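You operate a simulated robot arm through the tools that you are given. There is no shell and no other tool. Be economical: measure what you need, move in short steps, check, and stop when the job is done.

You are at the controls of a simulated two-armed robot. One attempt, no reset.

## Task
Put the red rubber block on the roll shelf. Pick up the purple thread cone with one hand, pass it to the other hand and put it on the low shelf of the wooden bench. Fetch the small yellow bin and set it on top of the white sheet. Put the small orange grease pot labelled "No. 3" from the deck of the plain pallet on the top of the roller table and the small orange grease pot that says "No. 1" on the top of the small pallet load. Take the white air filter on the deck of the plain pallet and put it away on the top of the stand's ledge. The order is free. Set down upright: purple thread cone, white air filter.

The check looks at the end state, three seconds after you hand in, the way a careful person would. Anything else that was tipped, shoved, dropped, spilled or broken makes it a failure. Flat cloth is picked up by pressing the open fingertips on it (5 to 10 N) and closing them slowly along it; thin cloth reads only 2 to 8 mm in the jaws.

## Robot
Two 7-joint arms with two-finger parallel grippers on one trunk, on a base that drives. Base frame: it is fixed to the floor where the robot stands at the start and does not move with it; the origin is under the middle of the robot, x ahead of it, y to its left, z up. Units: m, rad, N and s.
The left shoulder is at the start at [0.11, 0.169, 1.447], the right one opposite. With the tool pointing down near the work surface each hand reaches from about 0.1 to 0.4 m from the robot's upright axis, wherever it stands, measured 20 degrees to its own side. Places, roughly: low shelf of the wooden bench [-3.6, 1.3, 0.3]; purple thread cone [0.75, 0.25, 0.5]; red rubber block [0.5, 0, 0.5]; roll shelf [-3.6, -0.7, 0.7]; small orange grease pot [3, 8.75, 0.5]; small yellow bin [5.75, 8, 0.5]; top of the roller table [1.6, 8.7, 0.6]; top of the small pallet load [-0.2, 8.9, 0.4]; top of the stand's ledge (15x82 cm) [-1.4, -0.48, 1.36]; white air filter [3, 8.75, 0.75]; white sheet (57x40x5 cm) [2.7, 10.6, 1.2]. Payload 1.57 kg a hand.
Tool frame (each hand has its own): the origin (TCP) lies between the finger pads and is the grasp point; the fingertips stand 0.03 m ahead of it; z points along the fingers, y is the line along which they close. Largest opening 0.08 m; finger width 0.017, thickness 0.012; the body of the gripper, 0.04 by 0.082 m, starts 0.08 m behind the TCP.
Orientation is that of the tool frame in the base frame, as a unit quaternion [w, x, y, z]. With the fingers straight down and closing along the base's y, the tool's x points along the base's -x, its y along +y and its z along -z.

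## Interface
- The arms move only by the tool drive_tool. It takes "left_plan", "right_plan" or both (then of equal length, played together; a hand with none holds still); each is a list of rows, each an object (a shift or turn left out is 0, a gripper value left out holds the last) with "linear": the shift along the tool's x, y, z in m, a list of three; "turn": the turn, a rotation vector about the tool's x, y, z in rad, a list of three; "grip": the gripper command, from -1 (shut) to 1 (fully open), values between in proportion. In form: [{"linear": [x, y, z], "turn": [rx, ry, rz], "grip": grip}, ...]. A call has 1 to 20 rows; each row shifts and turns the commanded pose from where the row before left it, along the tool's axes as they then stand. Each row takes 0.2 s and may step no farther than 0.05 m and 0.15 rad from the row before; otherwise, or with a gripper value out of range, the whole call is refused. Where a pose cannot be reached the arm comes as near as it can. A force on the tool above 40 N (or 10 N above the force at the start of the call, whichever is more), or a blocked arm, ends the call early, and 0.2 s more pass. Each finger travels about 0.072 m/s and halts on what it meets, pressing with about 30 N; the grip force reading is that of the motor and also rises with nothing between the fingers. The clock runs only during rows and for 0.2 s after the last one: add rows that do not move to give the fingers time. It gives the time, the measured TCP pose, the force on the tool (base axes), the opening and the grip force at its end, in the units of the frame above (readings bear some noise), with the torque about the TCP (base axes, N m) and any sound that the robot's microphone picked up.
- Cameras (640 x 400 px; columns grow to the right, rows downward): "scene" is now at [0.1338, 0.0205, 1.6073]; the picture's right is [0.34, -0.94, 0.00], its down [-0.87, -0.31, -0.38] and it looks along [0.36, 0.13, -0.92] (base axes); focal length 266 px, centre (320, 200). "left" rides on the left gripper at [0.072, 0.007, -0.122] in its tool frame; the picture's right is [-0.09, 1.00, 0.00], its down [-0.84, -0.08, -0.54] and it looks along [-0.54, -0.05, 0.84] (tool axes); focal length 238 px, centre (320, 200). "right" rides on the right gripper at [0.072, -0.007, -0.122] in its tool frame; the picture's right is [0.09, 1.00, 0.00], its down [-0.84, 0.08, -0.54] and it looks along [-0.54, 0.05, 0.84] (tool axes); focal length 238 px, centre (320, 200). There is no depth. A picture from a camera that has moved, and an enlarged one, comes with that camera's place and axes in the base frame and with its lens.
- capture(camera): a new picture of that camera. It takes no simulated time.
- slide_trunk(by): slides the trunk up (or, below 0, down) by that many m; the arms and the scene camera ride with it, the base frame stays. It gives what a move gives, with no picture.
- roll_base(legs): drives the robot by 1 to 6 legs, each [ahead, left, turn to the left] in m, m and rad, along the robot's own axes; the way and the turn of a leg run together, so that a leg with both is an arc; at most 1.5 m and 3.142 rad a leg. The arms and the cameras ride along, it lands a little off, and it stops where it bumps. It gives what a move gives.
- head_to(pan, tilt): turns the head with the scene camera to pan (to the left, within 1.501 rad either way) and tilt (down, from -0.506 to 1.204), counted from straight ahead of the robot. It gives what a move gives.
- close_up(camera, box): a new picture of the part [left, top, right, bottom] of that camera's present view, enlarged. It takes no simulated time.
- hand_in(): hands the job in; it is judged then, once.

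Go step by step. Nothing tells you exact positions but the pictures and the camera data: compare them with the known pose of the tool, close in by small moves and look again before you grip or let go. The budget is 196 turns and 172 pictures, counting those below and the enlarged ones. Unless the task says otherwise, let go and move clear before handing in, and close with one line.

The tools are called after "Request:" as a command line: name --argument value ..., lists and objects as JSON in quotes. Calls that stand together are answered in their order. drive_tool: Moves the arms, as the interface text tells. Its arguments: {"type":"object","properties":{"left_plan":{"type":"array","items":{"type":"object","properties":{"linear":{"type":"array","items":{"type":"number"}},"turn":{"type":"array","items":{"type":"number"}},"grip":{"type":"number"}}}},"right_plan":{"type":"array","items":{"type":"object","properties":{"linear":{"type":"array","items":{"type":"number"}},"turn":{"type":"array","items":{"type":"number"}},"grip":{"type":"number"}}}}},"required":[]} The other tools are called the same way: slide_trunk (by) slides the trunk up or down; roll_base (legs) drives the base; head_to (pan, tilt) turns the head that bears the scene camera; capture (camera) takes a picture; close_up (camera, box) takes an enlarged picture of a part of a camera's view; hand_in () hands the job in.

At the start:

```text
t: 0.0
left_eef_pos: [0.442, 0.2601, 0.7808]
left_tool_rot: [0.0, 0.0, 1.0, 0.0]
left_force: [0.5, 0.3, -0.3]
left_ft_torque: [-0.01, 0.0, 0.02]
left_gripper_width: 0.0799
left_grip_force: 0.0
right_eef_pos: [0.3472, -0.0744, 0.8259]
right_tool_rot: [-0.001, -0.001, 1.0, 0.001]
right_force: [0.3, 0.3, 0.2]
right_ft_torque: [-0.01, -0.02, -0.02]
right_gripper_width: 0.0801
right_grip_force: 0.2
trunk travel left (down, up): [-0.761, 0.129]
robot x, y, heading: [-0.001, -0.0011, -0.001]
head pan, tilt: [0.347, 1.18]
```

scene: 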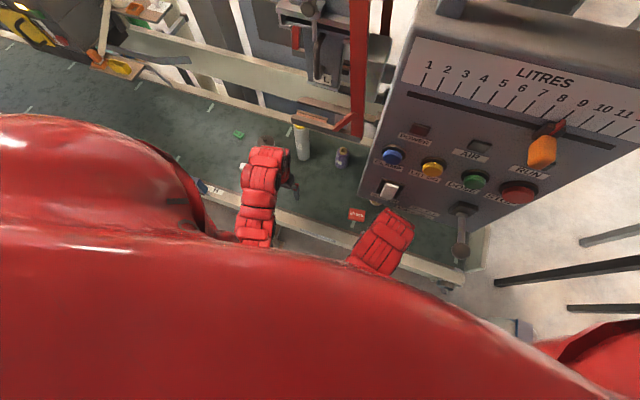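
right: 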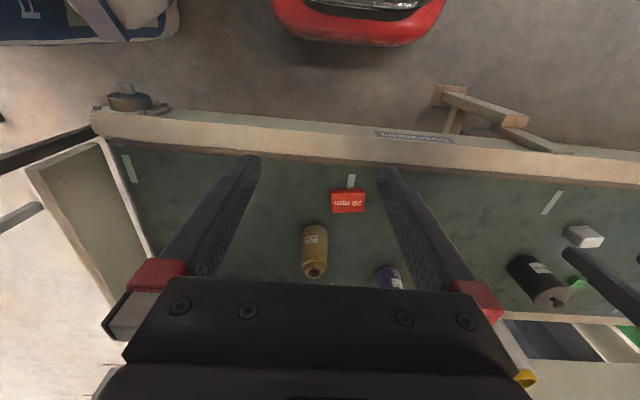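
left: 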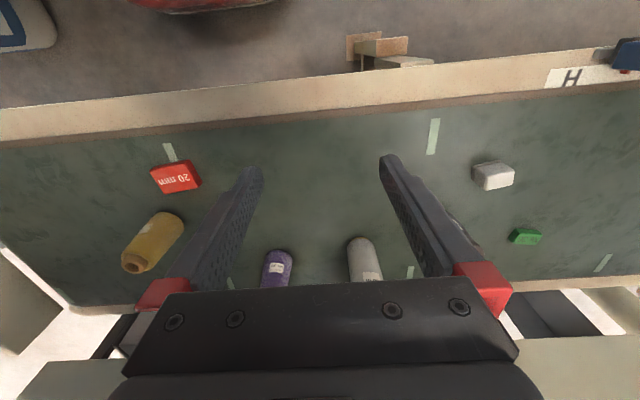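

I see the bench ahead: by triangulation the red block is near (0.54, 0.00, top 0.535) and the purple cone near (0.75, 0.14). I'll look around with the head before moving.

Request:
head_to --pan 0.1 --tilt 0.75

Request:
capture --camera "scene"

Request:
close_up --camera "right" --box '[240, 100, 440, 300]'

Request:
close_up --camera "left" --box '[100, 120, 540, 310]'

```text
t: 0.9
left_eef_pos: [0.4429, 0.2611, 0.7802]
left_tool_rot: [0.0, 0.0, 1.0, 0.0]
left_force: [-0.1, 0.3, 0.3]
left_ft_torque: [-0.02, 0.02, 0.01]
left_gripper_width: 0.08
left_grip_force: 0.0
right_eef_pos: [0.3472, -0.0747, 0.8258]
right_tool_rot: [0.0, 0.0, 1.0, 0.0]
right_force: [-0.4, -0.1, 1.3]
right_ft_torque: [-0.04, -0.03, 0.01]
right_gripper_width: 0.08
right_grip_force: 0.0
trunk travel left (down, up): [-0.761, 0.129]
robot x, y, heading: [0.0016, -0.0038, -0.004]
head pan, tilt: [0.099, 0.75]
```

```text
168 pictures are left
camera scene: at [0.1623, 0.0092, 1.6378], right [0.1, -0.99, 0.0], down [-0.68, -0.07, -0.73], along [0.73, 0.07, -0.68], focal length 266 px, centre (320, 200)
```

scene: 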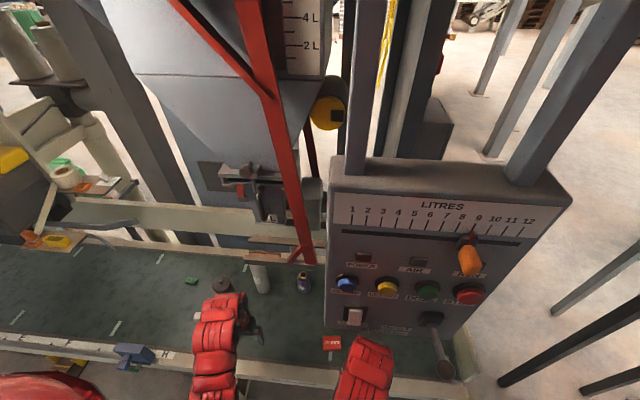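

```text
2.00 times, centred on (340, 200) of right
camera zoom: at [0.2756, -0.0816, 0.9473], right [-0.09, 1.0, 0.0], down [0.84, 0.08, 0.54], along [0.54, 0.05, -0.84], focal length 477 px, centre (280, 200)
```

zoom: 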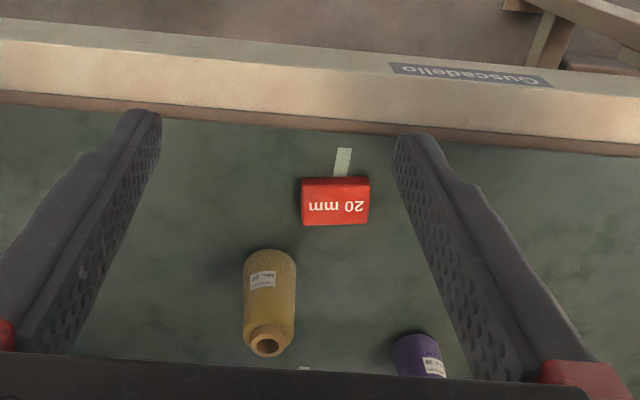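

```text
1.45 times, centred on (320, 215) of left
camera zoom: at [0.3702, 0.2683, 0.9028], right [0.09, 1.0, 0.0], down [0.84, -0.08, 0.54], along [0.54, -0.05, -0.84], focal length 347 px, centre (320, 178)
```

zoom: 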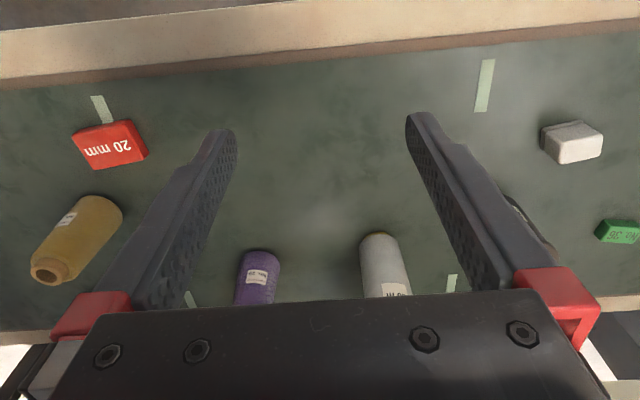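

The console box hangs over the bench close to the red block, so I need its depth. I'll raise the trunk for parallax.

Request:
slide_trunk --by 0.12

Request:
capture --camera "scene"

Request:
capture --camera "right"

```text
t: 2.4
left_eef_pos: [0.4429, 0.2615, 0.9015]
left_tool_rot: [0.001, 0.0, 1.0, 0.0]
left_force: [0.2, 0.1, 0.2]
left_ft_torque: [-0.01, -0.01, 0.02]
left_gripper_width: 0.08
left_grip_force: 0.1
right_eef_pos: [0.3474, -0.0748, 0.9446]
right_tool_rot: [-0.001, 0.001, 1.0, 0.0]
right_force: [0.5, 0.0, -0.2]
right_ft_torque: [0.0, -0.01, 0.0]
right_gripper_width: 0.08
right_grip_force: 0.0
trunk travel left (down, up): [-0.881, 0.009]
robot x, y, heading: [-0.0024, 0.0023, 0.001]
head pan, tilt: [0.099, 0.75]
```

```text
165 pictures are left
camera scene: at [0.1625, 0.0092, 1.7578], right [0.1, -1.0, 0.0], down [-0.68, -0.07, -0.73], along [0.73, 0.07, -0.68], focal length 266 px, centre (320, 200)
```

scene: 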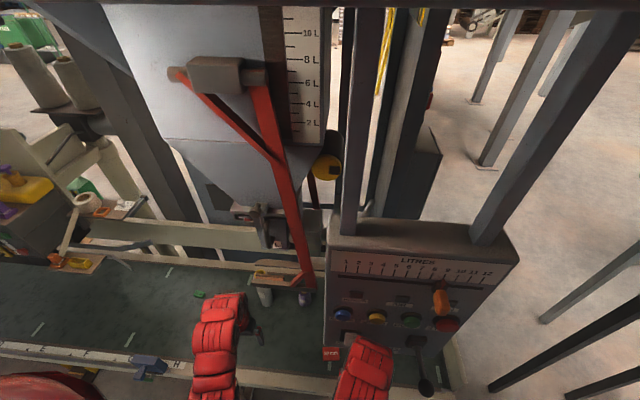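

```text
164 pictures are left
camera right: at [0.2756, -0.0815, 1.0672], right [-0.09, 1.0, 0.0], down [0.84, 0.08, 0.54], along [0.54, 0.05, -0.84], focal length 238 px, centre (320, 200)
```

right: 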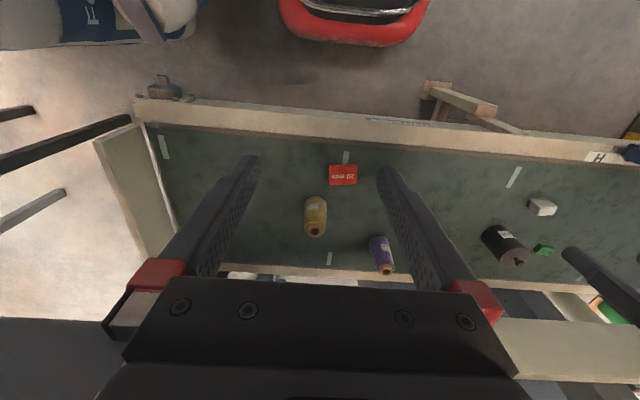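

The console hangs at about x≥0.34, y≤0.01, z 1.04–1.4, and a red lever sits near (0.49, 0.06, ≥1.1), so forearms should stay low. I'll back off a little, then lower the trunk.

Request:
roll_base --legs '[[-0.25, 0, 0]]'

Request:
drive_tool --left_plan '[{"linear": [0.03, 0, 0]}, {"linear": [0.03, 0, 0]}, {"linear": [0, 0, -0.02]}]' --right_plan '[{"linear": [0, -0.03, 0]}, {"linear": [0, -0.03, 0]}, {"linear": [0, -0.03, 0]}]'

Request:
slide_trunk --by -0.3

Request:
head_to --pan 0.0 --tilt 0.4

Request:
capture --camera "scene"

```text
t: 4.2
left_eef_pos: [0.2016, 0.2596, 0.8995]
left_tool_rot: [0.0, 0.003, 1.0, 0.0]
left_force: [-0.2, -0.6, 1.4]
left_ft_torque: [-0.01, -0.02, -0.02]
left_gripper_width: 0.08
left_grip_force: 0.1
right_eef_pos: [0.1039, -0.0773, 0.9452]
right_tool_rot: [-0.001, 0.004, 1.0, 0.0]
right_force: [-1.1, -0.2, 0.4]
right_ft_torque: [0.01, 0.04, -0.01]
right_gripper_width: 0.0798
right_grip_force: 0.0
trunk travel left (down, up): [-0.881, 0.009]
robot x, y, heading: [-0.2449, 0.0012, -0.009]
head pan, tilt: [0.099, 0.75]
```

```text
t: 5.0
left_eef_pos: [0.1397, 0.2587, 0.9197]
left_tool_rot: [-0.001, 0.004, 1.0, 0.0]
left_force: [0.4, 0.5, 0.3]
left_ft_torque: [0.02, 0.07, 0.01]
left_gripper_width: 0.0799
left_grip_force: 0.1
right_eef_pos: [0.1047, -0.1668, 0.9456]
right_tool_rot: [-0.001, 0.003, 1.0, 0.0]
right_force: [0.2, 0.3, -0.1]
right_ft_torque: [0.01, 0.02, -0.01]
right_gripper_width: 0.08
right_grip_force: 0.1
trunk travel left (down, up): [-0.881, 0.009]
robot x, y, heading: [-0.2478, -0.0014, -0.011]
head pan, tilt: [0.099, 0.75]
```

```text
t: 8.0
left_eef_pos: [0.1401, 0.2595, 0.6201]
left_tool_rot: [0.0, 0.004, 1.0, 0.0]
left_force: [-0.5, -0.2, 0.3]
left_ft_torque: [0.02, 0.0, -0.02]
left_gripper_width: 0.08
left_grip_force: 0.1
right_eef_pos: [0.1048, -0.1673, 0.6462]
right_tool_rot: [-0.001, 0.004, 1.0, 0.0]
right_force: [-0.8, 0.7, 0.6]
right_ft_torque: [0.02, 0.0, -0.01]
right_gripper_width: 0.0802
right_grip_force: 0.0
trunk travel left (down, up): [-0.581, 0.309]
robot x, y, heading: [-0.2449, 0.0012, -0.01]
head pan, tilt: [0.099, 0.75]
```

```text
t: 8.8
left_eef_pos: [0.1405, 0.2586, 0.6197]
left_tool_rot: [0.0, 0.003, 1.0, 0.0]
left_force: [0.5, -0.5, -0.2]
left_ft_torque: [-0.01, -0.01, 0.0]
left_gripper_width: 0.0801
left_grip_force: 0.0
right_eef_pos: [0.1049, -0.1667, 0.6442]
right_tool_rot: [0.0, 0.004, 1.0, 0.0]
right_force: [-0.3, 0.2, 1.3]
right_ft_torque: [0.02, 0.03, 0.01]
right_gripper_width: 0.0801
right_grip_force: 0.1
trunk travel left (down, up): [-0.581, 0.309]
robot x, y, heading: [-0.2458, -0.0016, -0.003]
head pan, tilt: [0.0, 0.4]
```

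```text
163 pictures are left
camera scene: at [-0.0716, 0.0006, 1.4889], right [-0.01, -1.0, 0.0], down [-0.39, 0.0, -0.92], along [0.92, -0.01, -0.39], focal length 266 px, centre (320, 200)
```

scene: 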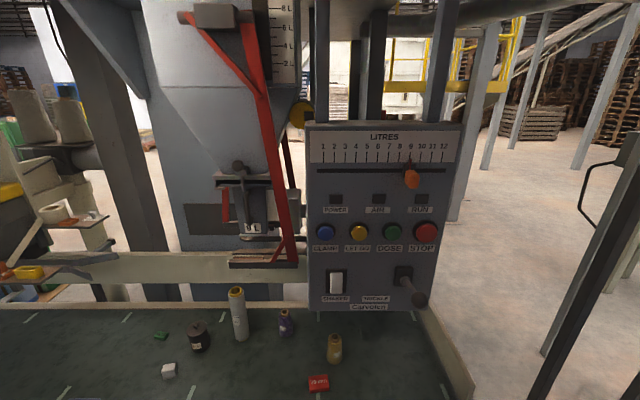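

The console face is at x≈0.40–0.44, z 0.97–1.43. The purple cone stands at z 0.525–0.635 and about 0.055 wide. I'll pitch the tools 45° forward and lower the trunk so the arms pass beneath the machinery.

Request:
drive_tool --left_plan '[{"linear": [0, 0, -0.05]}, {"linear": [0, 0, -0.05]}, {"linear": [0, 0, -0.05]}, {"linear": [0, 0, -0.05]}, {"turn": [0, -0.131, 0]}, {"turn": [0, -0.131, 0]}, {"turn": [0, -0.131, 0]}, {"turn": [0, -0.131, 0]}, {"turn": [0, -0.131, 0]}, {"turn": [0, -0.131, 0]}]' --right_plan '[{"linear": [0, 0, -0.05]}, {"linear": [0, 0, -0.05]}, {"linear": [0, 0, -0.05]}, {"linear": [0, 0, -0.05]}, {"turn": [0, -0.131, 0]}, {"turn": [0, -0.131, 0]}, {"turn": [0, -0.131, 0]}, {"turn": [0, -0.131, 0]}, {"turn": [0, -0.131, 0]}, {"turn": [0, -0.131, 0]}]'

Request:
slide_trunk --by -0.2

Request:
capture --camera "scene"

Request:
capture --camera "left"

```text
t: 11.0
left_eef_pos: [0.1921, 0.2851, 0.6956]
left_tool_rot: [0.386, 0.005, 0.923, -0.002]
left_force: [0.4, 0.6, 0.5]
left_ft_torque: [-0.03, -0.04, -0.03]
left_gripper_width: 0.0801
left_grip_force: 0.1
left hand out of reach, approached as far as the arm can: row 3, 4, 5, 6, 7, 8
right_eef_pos: [0.2137, -0.1441, 0.8046]
right_tool_rot: [0.065, 0.004, 0.998, -0.001]
right_force: [-0.6, 0.2, -0.1]
right_ft_torque: [-0.04, 0.03, 0.01]
right_gripper_width: 0.0799
right_grip_force: 0.0
right hand out of reach, approached as far as the arm can: row 1, 2, 3, 4, 5, 6, 7, 8, 9, 10
trunk travel left (down, up): [-0.581, 0.309]
robot x, y, heading: [-0.2459, 0.0039, -0.01]
head pan, tilt: [0.0, 0.4]
```

```text
t: 13.2
left_eef_pos: [0.1911, 0.2858, 0.4956]
left_tool_rot: [0.384, 0.004, 0.923, -0.002]
left_force: [0.3, 0.5, 1.0]
left_ft_torque: [0.03, 0.01, -0.02]
left_gripper_width: 0.0797
left_grip_force: 0.1
right_eef_pos: [0.2132, -0.1459, 0.6053]
right_tool_rot: [0.066, 0.004, 0.998, -0.001]
right_force: [-0.2, 0.7, 0.6]
right_ft_torque: [0.02, -0.01, -0.04]
right_gripper_width: 0.0798
right_grip_force: 0.0
trunk travel left (down, up): [-0.381, 0.509]
robot x, y, heading: [-0.2421, -0.0, -0.001]
head pan, tilt: [0.0, 0.4]
```

```text
162 pictures are left
camera scene: at [-0.0717, 0.0006, 1.2891], right [-0.01, -1.0, 0.0], down [-0.39, 0.0, -0.92], along [0.92, -0.01, -0.39], focal length 266 px, centre (320, 200)
```

scene: 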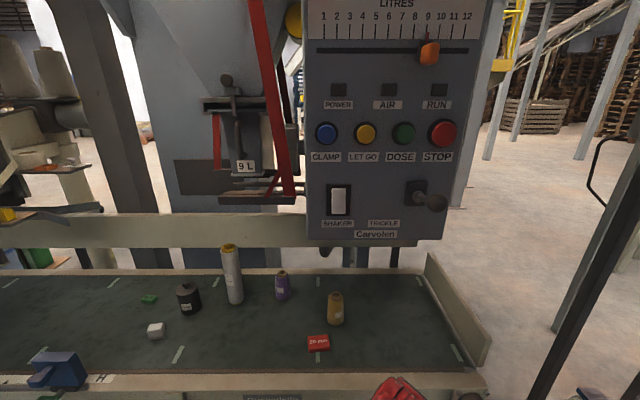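

```text
161 pictures are left
camera left: at [0.0539, 0.2935, 0.5302], right [0.07, 1.0, 0.07], down [0.21, -0.08, 0.98], along [0.98, -0.06, -0.21], focal length 238 px, centre (320, 200)
```

left: 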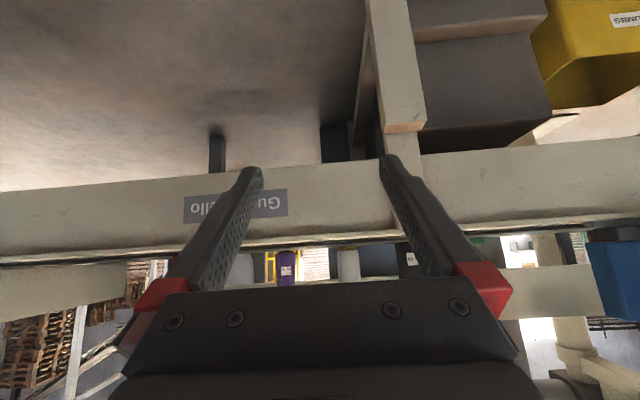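

The left tool is pitched 45° and the right is nearly vertical. I'll raise the left hand over the bench rail and roll forward a little.

Request:
drive_tool --left_plan '[{"linear": [-0.035, 0, -0.035]}, {"linear": [-0.035, 0, -0.035]}, {"linear": [-0.035, 0, -0.02]}]'

Request:
roll_base --legs '[[0.2, 0, 0]]'

Request:
capture --camera "scene"

Request:
capture --camera "left"

```text
t: 14.0
left_eef_pos: [0.1964, 0.2877, 0.51]
left_tool_rot: [0.383, 0.003, 0.924, 0.0]
left_force: [-0.4, 0.0, 0.2]
left_ft_torque: [0.0, 0.01, 0.0]
left_gripper_width: 0.08
left_grip_force: 0.2
left hand out of reach, approached as far as the arm can: row 1, 2, 3
right_eef_pos: [0.2135, -0.1451, 0.6051]
right_tool_rot: [0.066, 0.004, 0.998, -0.001]
right_force: [-0.3, 0.1, 0.3]
right_ft_torque: [0.0, -0.01, -0.01]
right_gripper_width: 0.0799
right_grip_force: 0.0
trunk travel left (down, up): [-0.381, 0.509]
robot x, y, heading: [-0.2443, -0.0022, -0.01]
head pan, tilt: [0.0, 0.4]
```

```text
t: 15.7
left_eef_pos: [0.3931, 0.2903, 0.5068]
left_tool_rot: [0.378, 0.0, 0.926, -0.001]
left_force: [-5.0, -1.4, 2.2]
left_ft_torque: [-0.1, 0.04, -0.24]
left_gripper_width: 0.08
left_grip_force: 0.1
right_eef_pos: [0.4137, -0.1464, 0.605]
right_tool_rot: [0.066, 0.003, 0.998, 0.0]
right_force: [-0.2, 0.5, 0.2]
right_ft_torque: [0.01, 0.01, -0.03]
right_gripper_width: 0.0797
right_grip_force: 0.0
trunk travel left (down, up): [-0.381, 0.509]
robot x, y, heading: [-0.0469, 0.0006, -0.004]
head pan, tilt: [0.0, 0.4]
stopped in leg 1: the force on the tool passed its limit at 139 N (the readings are from after the stop); the commanded pose is now the measured one
```

```text
160 pictures are left
camera scene: at [0.1279, -0.0005, 1.2889], right [-0.01, -1.0, 0.0], down [-0.39, 0.0, -0.92], along [0.92, -0.01, -0.39], focal length 266 px, centre (320, 200)
```

scene: 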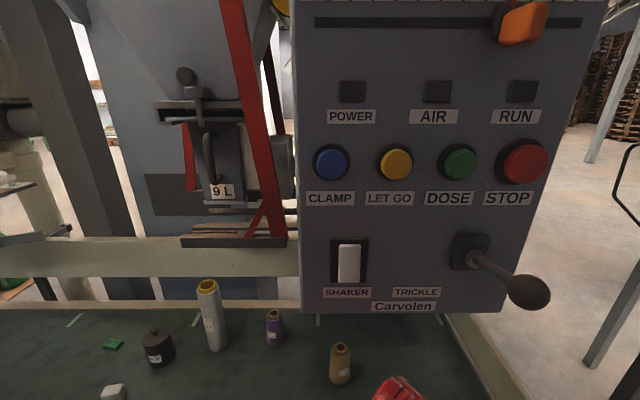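

```text
159 pictures are left
camera left: at [0.2554, 0.2966, 0.5446], right [0.07, 1.0, 0.06], down [0.22, -0.08, 0.97], along [0.97, -0.05, -0.22], focal length 238 px, centre (320, 200)
```

left: 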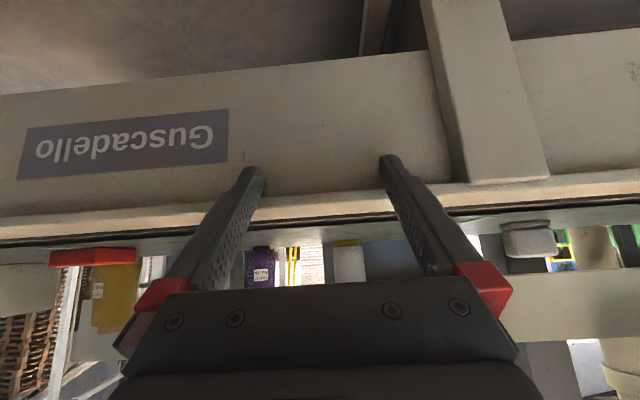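

The left hand touched the rail, because the arm can't fold up close to the body. I'll back well off, extend and raise the left hand there, and then come in above the bench.

Request:
roll_base --legs '[[-0.4, 0, 0]]'

Request:
drive_tool --left_plan '[{"linear": [-0.035, -0.02, 0.035]}, {"linear": [-0.035, -0.02, 0.035]}, {"linear": [-0.045, -0.02, 0.015]}, {"linear": [-0.045, -0.02, 0.015]}, {"linear": [-0.045, -0.02, 0]}, {"linear": [-0.045, -0.02, 0]}, {"linear": [-0.045, -0.02, 0]}]'

```text
t: 18.2
left_eef_pos: [-0.0134, 0.2904, 0.5085]
left_tool_rot: [0.377, 0.001, 0.926, -0.002]
left_force: [1.2, -0.5, 0.0]
left_ft_torque: [-0.04, 0.0, -0.03]
left_gripper_width: 0.08
left_grip_force: 0.1
right_eef_pos: [0.0059, -0.1443, 0.6037]
right_tool_rot: [0.066, 0.003, 0.998, 0.0]
right_force: [-0.5, -0.7, 0.0]
right_ft_torque: [0.01, -0.01, 0.02]
right_gripper_width: 0.08
right_grip_force: 0.0
trunk travel left (down, up): [-0.381, 0.509]
robot x, y, heading: [-0.4545, 0.0049, -0.007]
head pan, tilt: [0.0, 0.4]
```

```text
refused: row 1 steps farther than a row can; nothing moved
```

Row steps were slightly too big, so I'll use smaller ones.

Request:
drive_tool --left_plan '[{"linear": [-0.036, -0.0175, 0.01]}, {"linear": [-0.036, -0.0175, 0.01]}, {"linear": [-0.036, -0.0175, 0.01]}, {"linear": [-0.036, -0.0175, 0.01]}, {"linear": [-0.036, -0.0175, 0.01]}, {"linear": [-0.036, -0.0175, 0.01]}, {"linear": [-0.036, -0.0175, 0.01]}, {"linear": [-0.036, -0.0175, 0.01]}]'

Request:
capture --camera "scene"

```text
t: 20.0
left_eef_pos: [0.2469, 0.1483, 0.6473]
left_tool_rot: [0.377, 0.002, 0.926, -0.002]
left_force: [-0.1, -0.4, -0.8]
left_ft_torque: [-0.01, -0.03, 0.0]
left_gripper_width: 0.0799
left_grip_force: 0.0
left hand out of reach, approached as far as the arm can: row 1
right_eef_pos: [0.0073, -0.1447, 0.6051]
right_tool_rot: [0.066, 0.005, 0.998, -0.001]
right_force: [0.7, 0.3, -0.1]
right_ft_torque: [-0.02, 0.03, -0.04]
right_gripper_width: 0.08
right_grip_force: 0.0
trunk travel left (down, up): [-0.381, 0.509]
robot x, y, heading: [-0.4503, -0.0013, -0.008]
head pan, tilt: [0.0, 0.4]
```

```text
158 pictures are left
camera scene: at [-0.2785, 0.0016, 1.2889], right [-0.01, -1.0, 0.0], down [-0.39, 0.0, -0.92], along [0.92, -0.01, -0.39], focal length 266 px, centre (320, 200)
```

scene: 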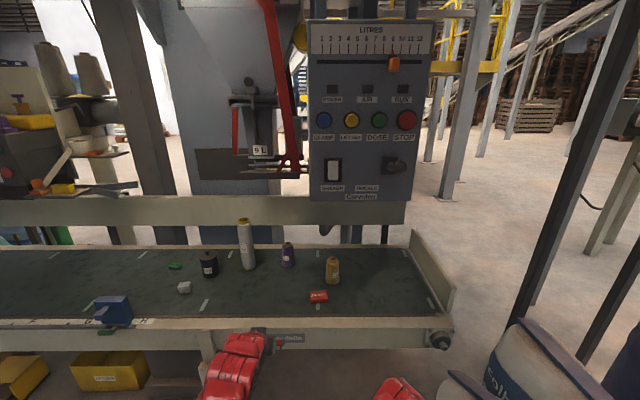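

The extended pose is reachable. I'll roll in most of the way and look.

Request:
roll_base --legs '[[0.35, 0, 0]]'

Request:
capture --camera "left"

Request:
capture --camera "scene"

```text
t: 22.3
left_eef_pos: [0.5948, 0.1471, 0.6476]
left_tool_rot: [0.376, 0.001, 0.926, -0.002]
left_force: [0.2, 0.6, -0.3]
left_ft_torque: [-0.02, -0.01, 0.0]
left_gripper_width: 0.0797
left_grip_force: 0.0
right_eef_pos: [0.356, -0.1465, 0.6043]
right_tool_rot: [0.066, 0.003, 0.998, -0.001]
right_force: [-0.6, 0.6, -0.2]
right_ft_torque: [-0.01, -0.02, 0.02]
right_gripper_width: 0.0799
right_grip_force: 0.1
trunk travel left (down, up): [-0.381, 0.509]
robot x, y, heading: [-0.104, 0.0023, -0.009]
head pan, tilt: [0.0, 0.4]
```

```text
157 pictures are left
camera left: at [0.457, 0.1543, 0.6844], right [0.07, 1.0, 0.06], down [0.22, -0.08, 0.97], along [0.97, -0.05, -0.22], focal length 238 px, centre (320, 200)
```

left: 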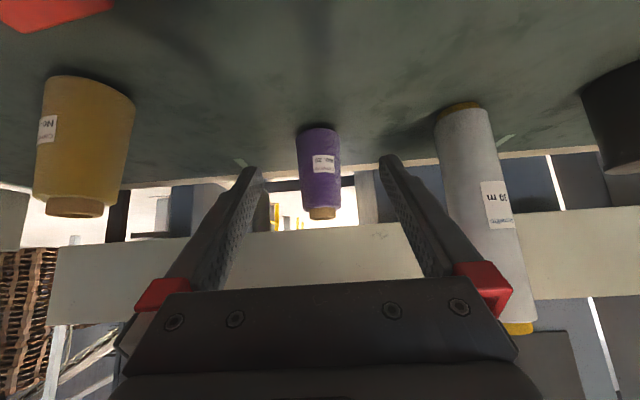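

```text
156 pictures are left
camera scene: at [0.0713, -0.0004, 1.2889], right [-0.01, -1.0, 0.0], down [-0.39, 0.0, -0.92], along [0.92, -0.01, -0.39], focal length 266 px, centre (320, 200)
```

scene: 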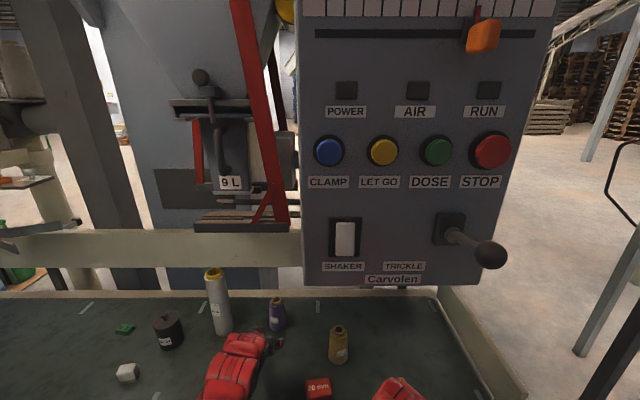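

The cone's axis is at about (0.757, 0.143), in line with the jaws, with z from 0.525 to 0.64. I'll go down first, then forward, to grasp its lower half.

Request:
drive_tool --left_plan '[{"linear": [0.03, -0.002, 0.03]}, {"linear": [0.031, -0.002, 0.03]}, {"linear": [-0.03, 0, 0.03]}, {"linear": [-0.03, 0, 0.03]}, {"linear": [-0.028, 0, 0.027]}]'

Request:
capture --camera "left"

```text
t: 23.5
left_eef_pos: [0.7146, 0.1427, 0.5603]
left_tool_rot: [0.378, 0.0, 0.926, -0.001]
left_force: [0.4, -0.6, -0.2]
left_ft_torque: [0.03, 0.03, 0.0]
left_gripper_width: 0.0799
left_grip_force: 0.0
right_eef_pos: [0.3543, -0.1464, 0.6057]
right_tool_rot: [0.065, 0.003, 0.998, -0.001]
right_force: [-0.7, 0.0, -0.6]
right_ft_torque: [-0.02, 0.01, 0.02]
right_gripper_width: 0.0803
right_grip_force: 0.1
trunk travel left (down, up): [-0.381, 0.509]
robot x, y, heading: [-0.1006, 0.0023, -0.007]
head pan, tilt: [0.0, 0.4]
```

```text
155 pictures are left
camera left: at [0.5774, 0.1496, 0.5971], right [0.07, 1.0, 0.06], down [0.22, -0.08, 0.97], along [0.97, -0.05, -0.22], focal length 238 px, centre (320, 200)
```

left: 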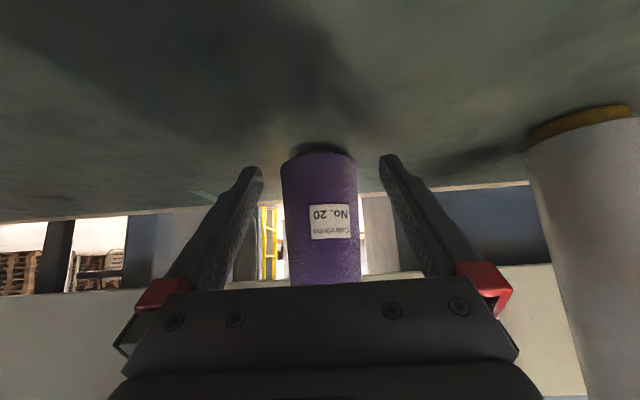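

The cone is centred in the jaws. I'll go forward 4.5 cm and close.

Request:
drive_tool --left_plan '[{"linear": [-0.016, 0, 0.0157]}, {"linear": [-0.016, 0, 0.0157]}, {"grip": 0.3}, {"grip": 0.0}, {"grip": -0.3}, {"grip": -1}, {"grip": -1}]'

Request:
capture --camera "left"

```text
t: 25.1
left_eef_pos: [0.7598, 0.1427, 0.5604]
left_tool_rot: [0.379, 0.001, 0.925, -0.001]
left_force: [3.5, -5.1, 5.9]
left_ft_torque: [-0.09, -0.15, -0.01]
left_gripper_width: 0.0562
left_grip_force: 29.7
right_eef_pos: [0.3546, -0.1468, 0.6052]
right_tool_rot: [0.066, 0.003, 0.998, -0.001]
right_force: [-0.5, 0.1, -0.6]
right_ft_torque: [0.01, -0.01, 0.0]
right_gripper_width: 0.08
right_grip_force: 0.1
trunk travel left (down, up): [-0.381, 0.509]
robot x, y, heading: [-0.1045, -0.0015, -0.008]
head pan, tilt: [0.0, 0.4]
```

```text
154 pictures are left
camera left: at [0.6224, 0.15, 0.5981], right [0.07, 1.0, 0.06], down [0.22, -0.08, 0.97], along [0.97, -0.05, -0.22], focal length 238 px, centre (320, 200)
```

left: 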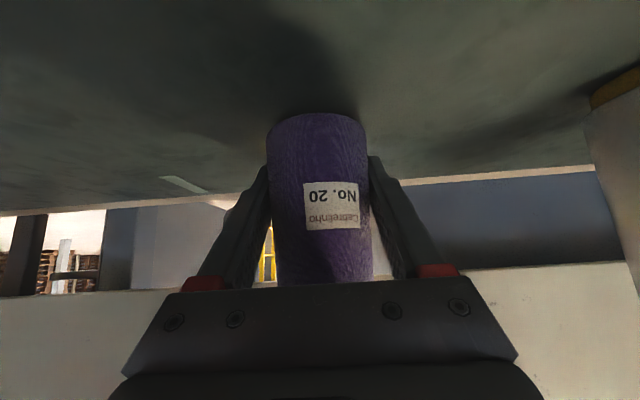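

The cone is gripped (0.056 m). I'll lift it 8 cm and check that it moves with the hand before backing out.

Request:
drive_tool --left_plan '[{"linear": [-0.014, 0, -0.014], "grip": -1}, {"linear": [-0.021, 0, -0.021]}, {"linear": [-0.021, 0, -0.021]}]'

Request:
roll_base --legs '[[-0.45, 0, 0]]'

Request:
capture --camera "left"

```text
t: 25.9
left_eef_pos: [0.7603, 0.1416, 0.6407]
left_tool_rot: [0.378, 0.001, 0.926, -0.001]
left_force: [-0.2, 0.3, -0.8]
left_ft_torque: [0.0, -0.03, 0.0]
left_gripper_width: 0.056
left_grip_force: 29.9
right_eef_pos: [0.3564, -0.1468, 0.6037]
right_tool_rot: [0.066, 0.002, 0.998, -0.001]
right_force: [0.0, 0.3, 0.0]
right_ft_torque: [-0.03, -0.02, 0.0]
right_gripper_width: 0.0803
right_grip_force: 0.0
trunk travel left (down, up): [-0.381, 0.509]
robot x, y, heading: [-0.1025, 0.003, -0.007]
head pan, tilt: [0.0, 0.4]
```

```text
t: 28.6
left_eef_pos: [0.3038, 0.1402, 0.6404]
left_tool_rot: [0.378, 0.003, 0.926, -0.003]
left_force: [0.5, 0.0, -0.9]
left_ft_torque: [0.0, 0.0, 0.0]
left_gripper_width: 0.0557
left_grip_force: 30.3
right_eef_pos: [-0.1023, -0.1434, 0.605]
right_tool_rot: [0.066, 0.006, 0.998, -0.002]
right_force: [-0.2, 0.3, -0.8]
right_ft_torque: [0.02, -0.05, 0.02]
right_gripper_width: 0.0799
right_grip_force: 0.0
trunk travel left (down, up): [-0.381, 0.509]
robot x, y, heading: [-0.5594, 0.0, -0.009]
head pan, tilt: [0.0, 0.4]
```

```text
153 pictures are left
camera left: at [0.1669, 0.1493, 0.6785], right [0.07, 1.0, 0.06], down [0.22, -0.08, 0.97], along [0.97, -0.06, -0.22], focal length 238 px, centre (320, 200)
```

left: 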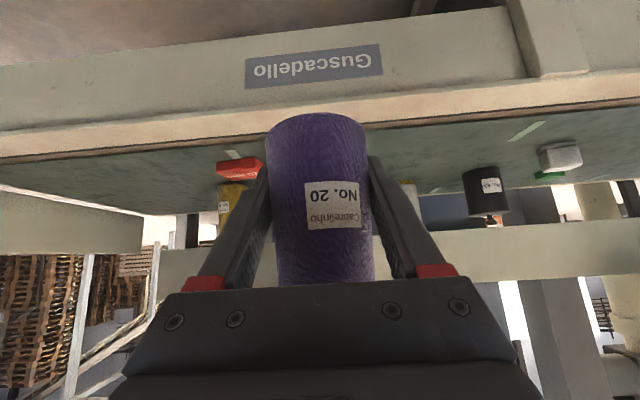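

The cone is secure. I'll bring the left hand to a pass position in front of the robot and the right hand up beside it.

Request:
drive_tool --left_plan '[{}, {"linear": [0.0287, -0.02, -0.0206]}, {"linear": [0.0287, -0.02, -0.0206]}, {"linear": [0.0287, -0.02, -0.0206]}, {"linear": [0.0287, -0.02, -0.0206]}, {"linear": [0.0287, -0.02, -0.0206]}, {"linear": [0.0287, -0.02, -0.0206]}, {"linear": [0.0287, -0.02, -0.0206]}]' --right_plan '[{"turn": [0, 0.13, 0]}, {"linear": [-0.03, -0.0095, 0]}, {"linear": [-0.03, -0.0095, 0]}, {"linear": [-0.025, -0.0095, -0.035]}, {"linear": [-0.025, -0.0095, -0.035]}, {"linear": [-0.025, -0.0095, -0.035]}, {"linear": [-0.025, -0.0095, -0.045]}, {"linear": [0, 0, -0.045]}]'

Request:
head_to --pan 0.0 --tilt 0.7

Request:
capture --camera "scene"

Request:
capture --camera "right"

```text
refused: row 7 steps farther than a row can; nothing moved
```

```text
t: 29.4
left_eef_pos: [0.3039, 0.1418, 0.6416]
left_tool_rot: [0.378, 0.002, 0.926, -0.001]
left_force: [0.4, -1.2, -0.8]
left_ft_torque: [0.01, -0.01, 0.01]
left_gripper_width: 0.0555
left_grip_force: 29.9
right_eef_pos: [-0.1016, -0.1432, 0.6046]
right_tool_rot: [0.065, 0.005, 0.998, -0.001]
right_force: [-0.9, -0.3, 0.2]
right_ft_torque: [-0.01, 0.01, -0.04]
right_gripper_width: 0.0798
right_grip_force: 0.0
trunk travel left (down, up): [-0.381, 0.509]
robot x, y, heading: [-0.5551, 0.0051, -0.012]
head pan, tilt: [0.0, 0.7]
```

```text
152 pictures are left
camera scene: at [-0.3943, 0.003, 1.2622], right [-0.01, -1.0, 0.0], down [-0.64, 0.01, -0.77], along [0.77, -0.01, -0.64], focal length 266 px, centre (320, 200)
```

scene: 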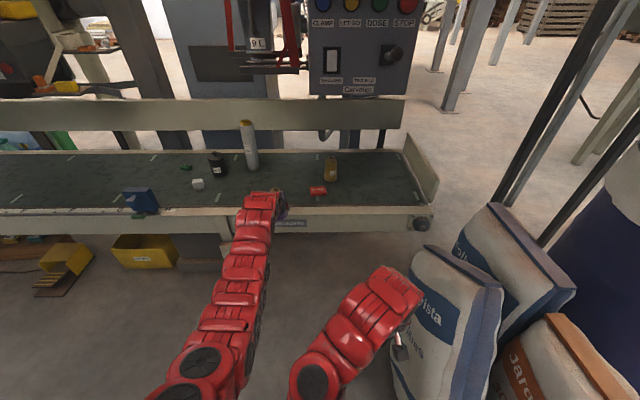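

```text
151 pictures are left
camera right: at [-0.1896, -0.1497, 0.716], right [-0.08, 1.0, -0.01], down [0.76, 0.07, 0.65], along [0.65, 0.04, -0.76], focal length 238 px, centre (320, 200)
```

right: 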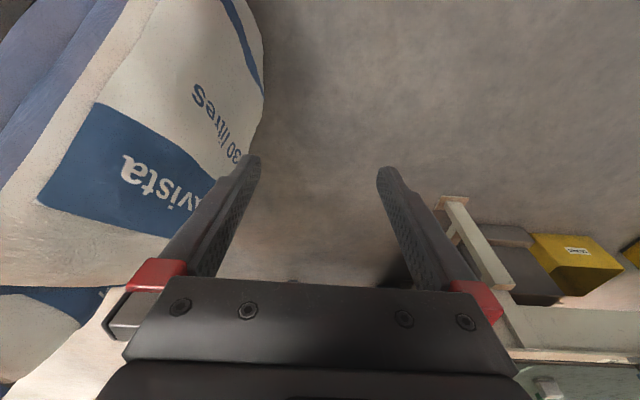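

Sacks stand close on the right, so the right hand will go up and inward rather than right. Retrying with valid steps.

Request:
drive_tool --left_plan '[{}, {"linear": [0.0287, -0.016, -0.0206]}, {"linear": [0.0287, -0.016, -0.0206]}, {"linear": [0.0287, -0.016, -0.0206]}, {"linear": [0.0287, -0.016, -0.0206]}, {"linear": [0.0287, -0.016, -0.0206]}, {"linear": [0.0287, -0.016, -0.0206]}, {"linear": [0.0287, -0.016, -0.0206]}]' --right_plan '[{"turn": [0, 0.13, 0]}, {"linear": [-0.03, 0.008, 0]}, {"linear": [-0.03, 0.008, 0]}, {"linear": [-0.025, 0.008, -0.035]}, {"linear": [-0.025, 0.008, -0.04]}, {"linear": [-0.025, 0, -0.04]}, {"linear": [-0.025, 0, -0.04]}, {"linear": [0, 0, -0.045]}]'

Request:
capture --camera "scene"

Request:
capture --camera "right"

```text
t: 31.2
left_eef_pos: [0.0574, 0.0336, 0.6056]
left_tool_rot: [0.379, 0.002, 0.925, -0.002]
left_force: [0.7, 1.0, -0.8]
left_ft_torque: [0.04, -0.01, 0.0]
left_gripper_width: 0.0553
left_grip_force: 29.8
right_eef_pos: [-0.115, -0.1418, 0.63]
right_tool_rot: [0.044, 0.006, 0.999, -0.008]
right_force: [0.8, -0.4, -0.3]
right_ft_torque: [0.03, 0.0, 0.0]
right_gripper_width: 0.0798
right_grip_force: 0.1
right hand out of reach, approached as far as the arm can: row 1, 2, 3, 4, 5, 6, 7, 8
trunk travel left (down, up): [-0.381, 0.509]
robot x, y, heading: [-0.5615, 0.0058, -0.004]
head pan, tilt: [0.0, 0.7]
```

```text
150 pictures are left
camera scene: at [-0.3954, 0.0034, 1.2623], right [-0.01, -1.0, 0.0], down [-0.64, 0.01, -0.77], along [0.77, -0.01, -0.64], focal length 266 px, centre (320, 200)
```

scene: 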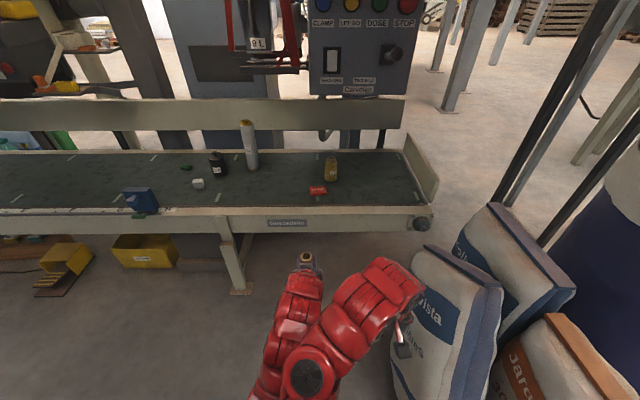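

```text
149 pictures are left
camera right: at [-0.1976, -0.1459, 0.7454], right [-0.08, 1.0, -0.02], down [0.79, 0.08, 0.61], along [0.61, 0.03, -0.79], focal length 238 px, centre (320, 200)
```

right: 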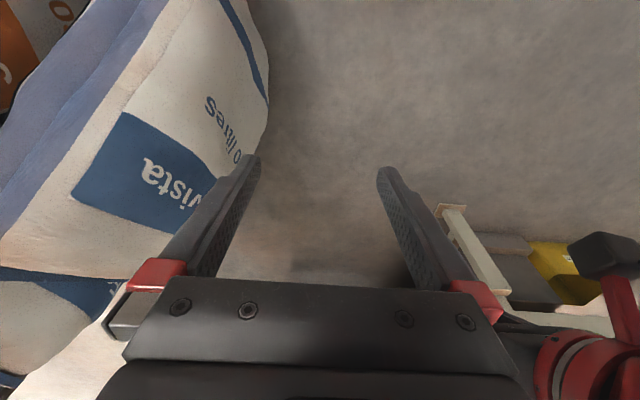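

The left hand is in pass position, but the right arm is at its folding limit. I'll test whether it unfolds by moving forward and down.

Request:
drive_tool --right_plan '[{"linear": [-0.03, 0, 0.03]}, {"linear": [-0.03, 0, 0.03]}]'

```text
t: 31.8
left_eef_pos: [0.0601, 0.0305, 0.6079]
left_tool_rot: [0.381, 0.003, 0.925, -0.005]
left_force: [-0.1, 0.0, -1.5]
left_ft_torque: [0.02, 0.01, 0.0]
left_gripper_width: 0.0557
left_grip_force: 29.9
right_eef_pos: [-0.0529, -0.1465, 0.5715]
right_tool_rot: [0.031, 0.007, 0.999, -0.004]
right_force: [-0.4, -0.2, 0.5]
right_ft_torque: [-0.02, 0.01, 0.02]
right_gripper_width: 0.0802
right_grip_force: 0.1
trunk travel left (down, up): [-0.381, 0.509]
robot x, y, heading: [-0.5583, 0.0037, -0.01]
head pan, tilt: [0.0, 0.7]
```

Commands follow the measured pose, good. I'll shift the base a bit left and back for clearance from the sacks, then continue the right hand forward and up.

Request:
roll_base --legs '[[-0.12, 0.12, 0]]'

Request:
drive_tool --right_plan '[{"linear": [-0.04, 0, 0]}, {"linear": [-0.04, 0, 0]}, {"linear": [-0.035, 0, -0.03]}, {"linear": [-0.01, 0, -0.045]}, {"linear": [0, 0, -0.045]}, {"linear": [0, 0, -0.045]}]'

Request:
capture --camera "right"

```text
t: 33.3
left_eef_pos: [-0.0614, 0.1544, 0.6058]
left_tool_rot: [0.378, 0.002, 0.926, -0.002]
left_force: [-0.5, -0.2, -1.9]
left_ft_torque: [-0.01, -0.01, 0.03]
left_gripper_width: 0.0555
left_grip_force: 30.1
right_eef_pos: [-0.1716, -0.023, 0.573]
right_tool_rot: [0.035, 0.004, 0.999, -0.003]
right_force: [0.3, 0.7, -0.1]
right_ft_torque: [-0.03, -0.02, -0.02]
right_gripper_width: 0.0799
right_grip_force: 0.1
trunk travel left (down, up): [-0.381, 0.509]
robot x, y, heading: [-0.6754, 0.1252, -0.009]
head pan, tilt: [0.0, 0.7]
```

```text
t: 34.7
left_eef_pos: [-0.0592, 0.1537, 0.6043]
left_tool_rot: [0.378, 0.002, 0.926, -0.002]
left_force: [-0.3, 0.1, -1.1]
left_ft_torque: [0.0, -0.02, 0.0]
left_gripper_width: 0.0554
left_grip_force: 30.2
right_eef_pos: [-0.0278, -0.0382, 0.6538]
right_tool_rot: [0.034, 0.006, 0.999, -0.001]
right_force: [1.2, 0.2, -0.1]
right_ft_torque: [-0.07, 0.01, -0.01]
right_gripper_width: 0.0802
right_grip_force: 0.0
right hand out of reach, approached as far as the arm can: row 4, 5, 6
trunk travel left (down, up): [-0.381, 0.509]
robot x, y, heading: [-0.674, 0.1204, -0.016]
head pan, tilt: [0.0, 0.7]
```

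```text
148 pictures are left
camera right: at [-0.1083, -0.0444, 0.7704], right [-0.08, 1.0, -0.01], down [0.8, 0.07, 0.6], along [0.6, 0.04, -0.8], focal length 238 px, centre (320, 200)
```

right: 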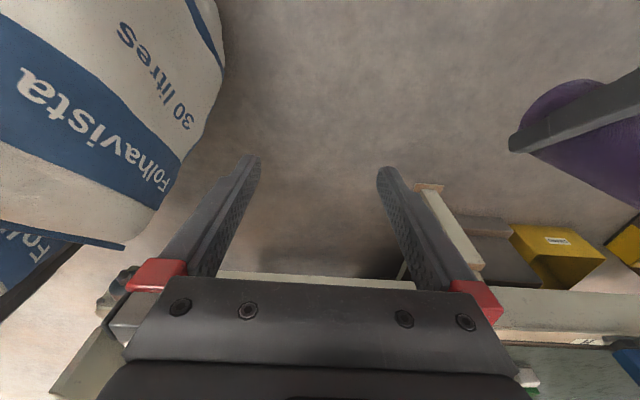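

Tool-down height is limited at this trunk level, so I'll lower the left hand instead and slide the right hand over the cone.

Request:
drive_tool --left_plan '[{"linear": [0.0317, 0, 0.0317]}, {"linear": [0.0317, 0, 0.0317]}, {"linear": [0.0317, 0, 0.0317]}, {}, {}, {}, {}]' --right_plan '[{}, {}, {}, {"linear": [0.008, 0.048, 0]}, {"linear": [0.008, 0.048, 0]}, {"linear": [0.008, 0.048, 0]}, {"linear": [0.007, 0.048, 0]}]'

Request:
capture --camera "right"

Request:
capture --camera "scene"

```text
t: 36.3
left_eef_pos: [-0.062, 0.1535, 0.4709]
left_tool_rot: [0.378, 0.003, 0.926, -0.002]
left_force: [-0.2, 0.0, 0.0]
left_ft_torque: [-0.01, 0.0, -0.01]
left_gripper_width: 0.0553
left_grip_force: 29.9
right_eef_pos: [-0.0533, 0.1548, 0.6469]
right_tool_rot: [0.035, 0.005, 0.999, -0.002]
right_force: [-0.9, -0.4, 0.8]
right_ft_torque: [-0.02, 0.04, -0.02]
right_gripper_width: 0.0799
right_grip_force: 0.0
right hand out of reach, approached as far as the arm can: row 4
trunk travel left (down, up): [-0.381, 0.509]
robot x, y, heading: [-0.6748, 0.1245, -0.013]
head pan, tilt: [0.0, 0.7]
```

```text
147 pictures are left
camera right: at [-0.1336, 0.1494, 0.7646], right [-0.08, 1.0, -0.01], down [0.8, 0.07, 0.6], along [0.6, 0.04, -0.8], focal length 238 px, centre (320, 200)
```

right: 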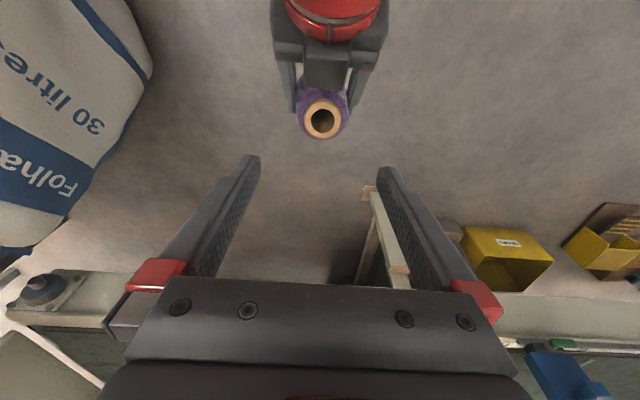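

```text
146 pictures are left
camera scene: at [-0.5133, 0.124, 1.2621], right [-0.01, -1.0, 0.0], down [-0.64, 0.01, -0.76], along [0.76, -0.01, -0.64], focal length 266 px, centre (320, 200)
```

scene: 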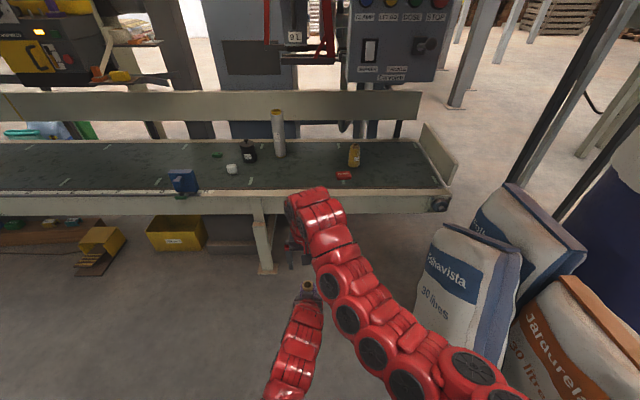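

The cone's tip is at (-0.062, 0.1555), right where expected. I'll lower the right hand over it in steps.

Request:
drive_tool --right_plan '[{"linear": [0.009, 0.001, 0.035]}, {"linear": [0.008, 0, 0.035]}, {"linear": [0, 0, 0.025]}]'

Request:
capture --camera "right"

```text
t: 37.1
left_eef_pos: [-0.062, 0.1531, 0.4714]
left_tool_rot: [0.378, 0.001, 0.926, -0.001]
left_force: [0.0, -0.2, -2.1]
left_ft_torque: [0.0, 0.02, 0.03]
left_gripper_width: 0.0554
left_grip_force: 29.8
right_eef_pos: [-0.0648, 0.1538, 0.5515]
right_tool_rot: [0.035, 0.005, 0.999, -0.002]
right_force: [-0.2, -0.1, -1.5]
right_ft_torque: [-0.02, -0.03, -0.03]
right_gripper_width: 0.0801
right_grip_force: 0.0
trunk travel left (down, up): [-0.381, 0.509]
robot x, y, heading: [-0.6822, 0.1262, -0.01]
head pan, tilt: [0.0, 0.7]
```

```text
145 pictures are left
camera right: at [-0.1452, 0.1493, 0.669], right [-0.08, 1.0, -0.01], down [0.8, 0.07, 0.6], along [0.6, 0.04, -0.8], focal length 238 px, centre (320, 200)
```

right: 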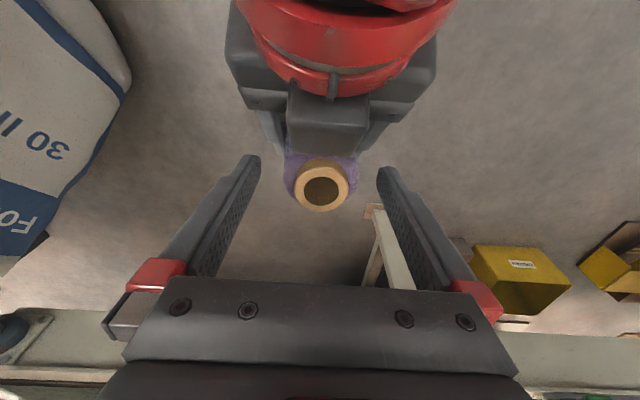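

Aligned. I'll lower 1.8 cm more and close the right hand on the cone's upper body, with the left still holding.

Request:
drive_tool --right_plan '[{"linear": [0, 0.0015, 0.018]}, {"grip": 0.4}, {"grip": 0.0}, {"grip": -0.4}, {"grip": -1}, {"grip": -1}]'

Request:
capture --camera "right"

Request:
capture --camera "left"

```text
t: 38.5
left_eef_pos: [-0.0617, 0.1549, 0.4713]
left_tool_rot: [0.378, 0.002, 0.926, 0.0]
left_force: [1.9, 11.5, -2.3]
left_ft_torque: [-0.06, -0.03, -0.31]
left_gripper_width: 0.0553
left_grip_force: 29.2
right_eef_pos: [-0.0655, 0.1546, 0.5347]
right_tool_rot: [0.034, 0.005, 0.999, -0.003]
right_force: [-1.7, -10.5, -0.3]
right_ft_torque: [-0.67, 0.17, 0.3]
right_gripper_width: 0.0503
right_grip_force: 30.3
trunk travel left (down, up): [-0.381, 0.509]
robot x, y, heading: [-0.6833, 0.1219, -0.008]
head pan, tilt: [0.0, 0.7]
```

```text
144 pictures are left
camera right: at [-0.1446, 0.1501, 0.6513], right [-0.08, 1.0, -0.01], down [0.8, 0.07, 0.6], along [0.6, 0.04, -0.8], focal length 238 px, centre (320, 200)
```

right: 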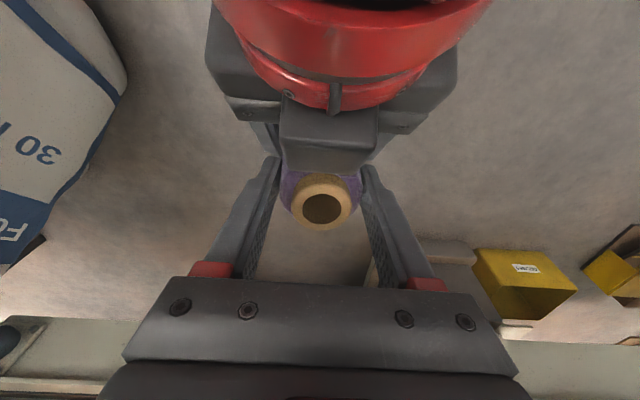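

```text
143 pictures are left
camera left: at [-0.1993, 0.1617, 0.5082], right [0.07, 1.0, 0.06], down [0.22, -0.08, 0.97], along [0.97, -0.05, -0.22], focal length 238 px, centre (320, 200)
```

left: 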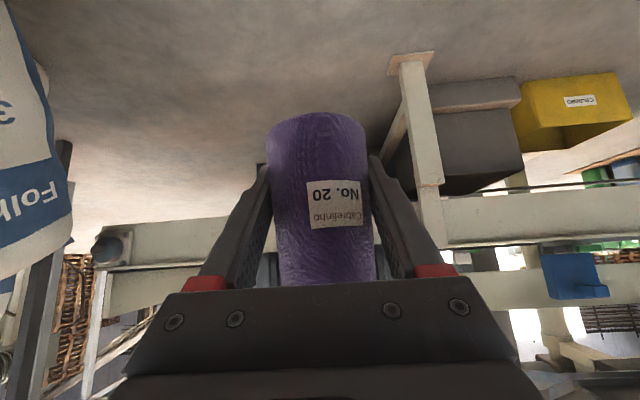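

The right hand holds the cone at 0.050 m. I'll open the left and withdraw it backward and slightly down.

Request:
drive_tool --left_plan '[{"grip": -0.2}, {"grip": 0.4}, {"grip": 1}, {"grip": 1}, {"linear": [0.02, 0, -0.015]}, {"linear": [0.03, 0, -0.025]}, {"linear": [0.03, 0, -0.025]}, {"linear": [0.03, 0, -0.025]}]'

Request:
capture --camera "left"

Request:
capture --camera "right"

```text
t: 40.3
left_eef_pos: [-0.203, 0.1577, 0.4576]
left_tool_rot: [0.378, 0.001, 0.926, -0.002]
left_force: [-0.5, 0.8, -0.8]
left_ft_torque: [0.03, -0.03, 0.0]
left_gripper_width: 0.0801
left_grip_force: 0.1
right_eef_pos: [-0.0642, 0.1562, 0.5346]
right_tool_rot: [0.034, 0.005, 0.999, -0.001]
right_force: [0.7, 1.0, 0.6]
right_ft_torque: [0.0, 0.0, 0.04]
right_gripper_width: 0.0501
right_grip_force: 29.5
trunk travel left (down, up): [-0.381, 0.509]
robot x, y, heading: [-0.6759, 0.1217, -0.007]
head pan, tilt: [0.0, 0.7]
```

```text
142 pictures are left
camera left: at [-0.3401, 0.1641, 0.495], right [0.07, 1.0, 0.06], down [0.22, -0.08, 0.97], along [0.97, -0.05, -0.22], focal length 238 px, centre (320, 200)
```

left: 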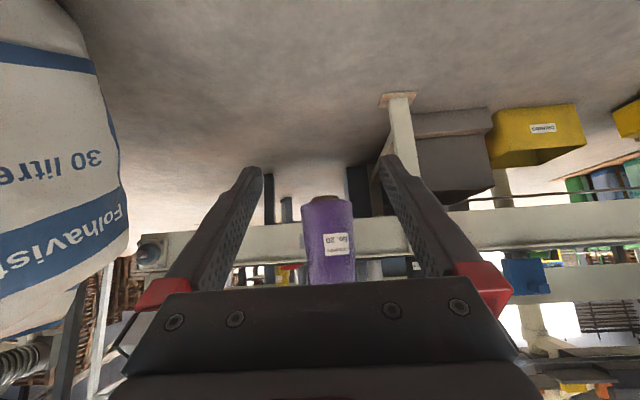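

```text
141 pictures are left
camera right: at [-0.1451, 0.1509, 0.6516], right [-0.08, 1.0, -0.01], down [0.8, 0.07, 0.6], along [0.6, 0.04, -0.8], focal length 238 px, centre (320, 200)
```

right: 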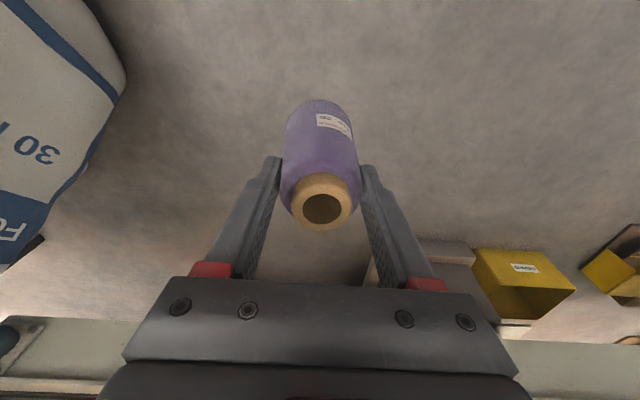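

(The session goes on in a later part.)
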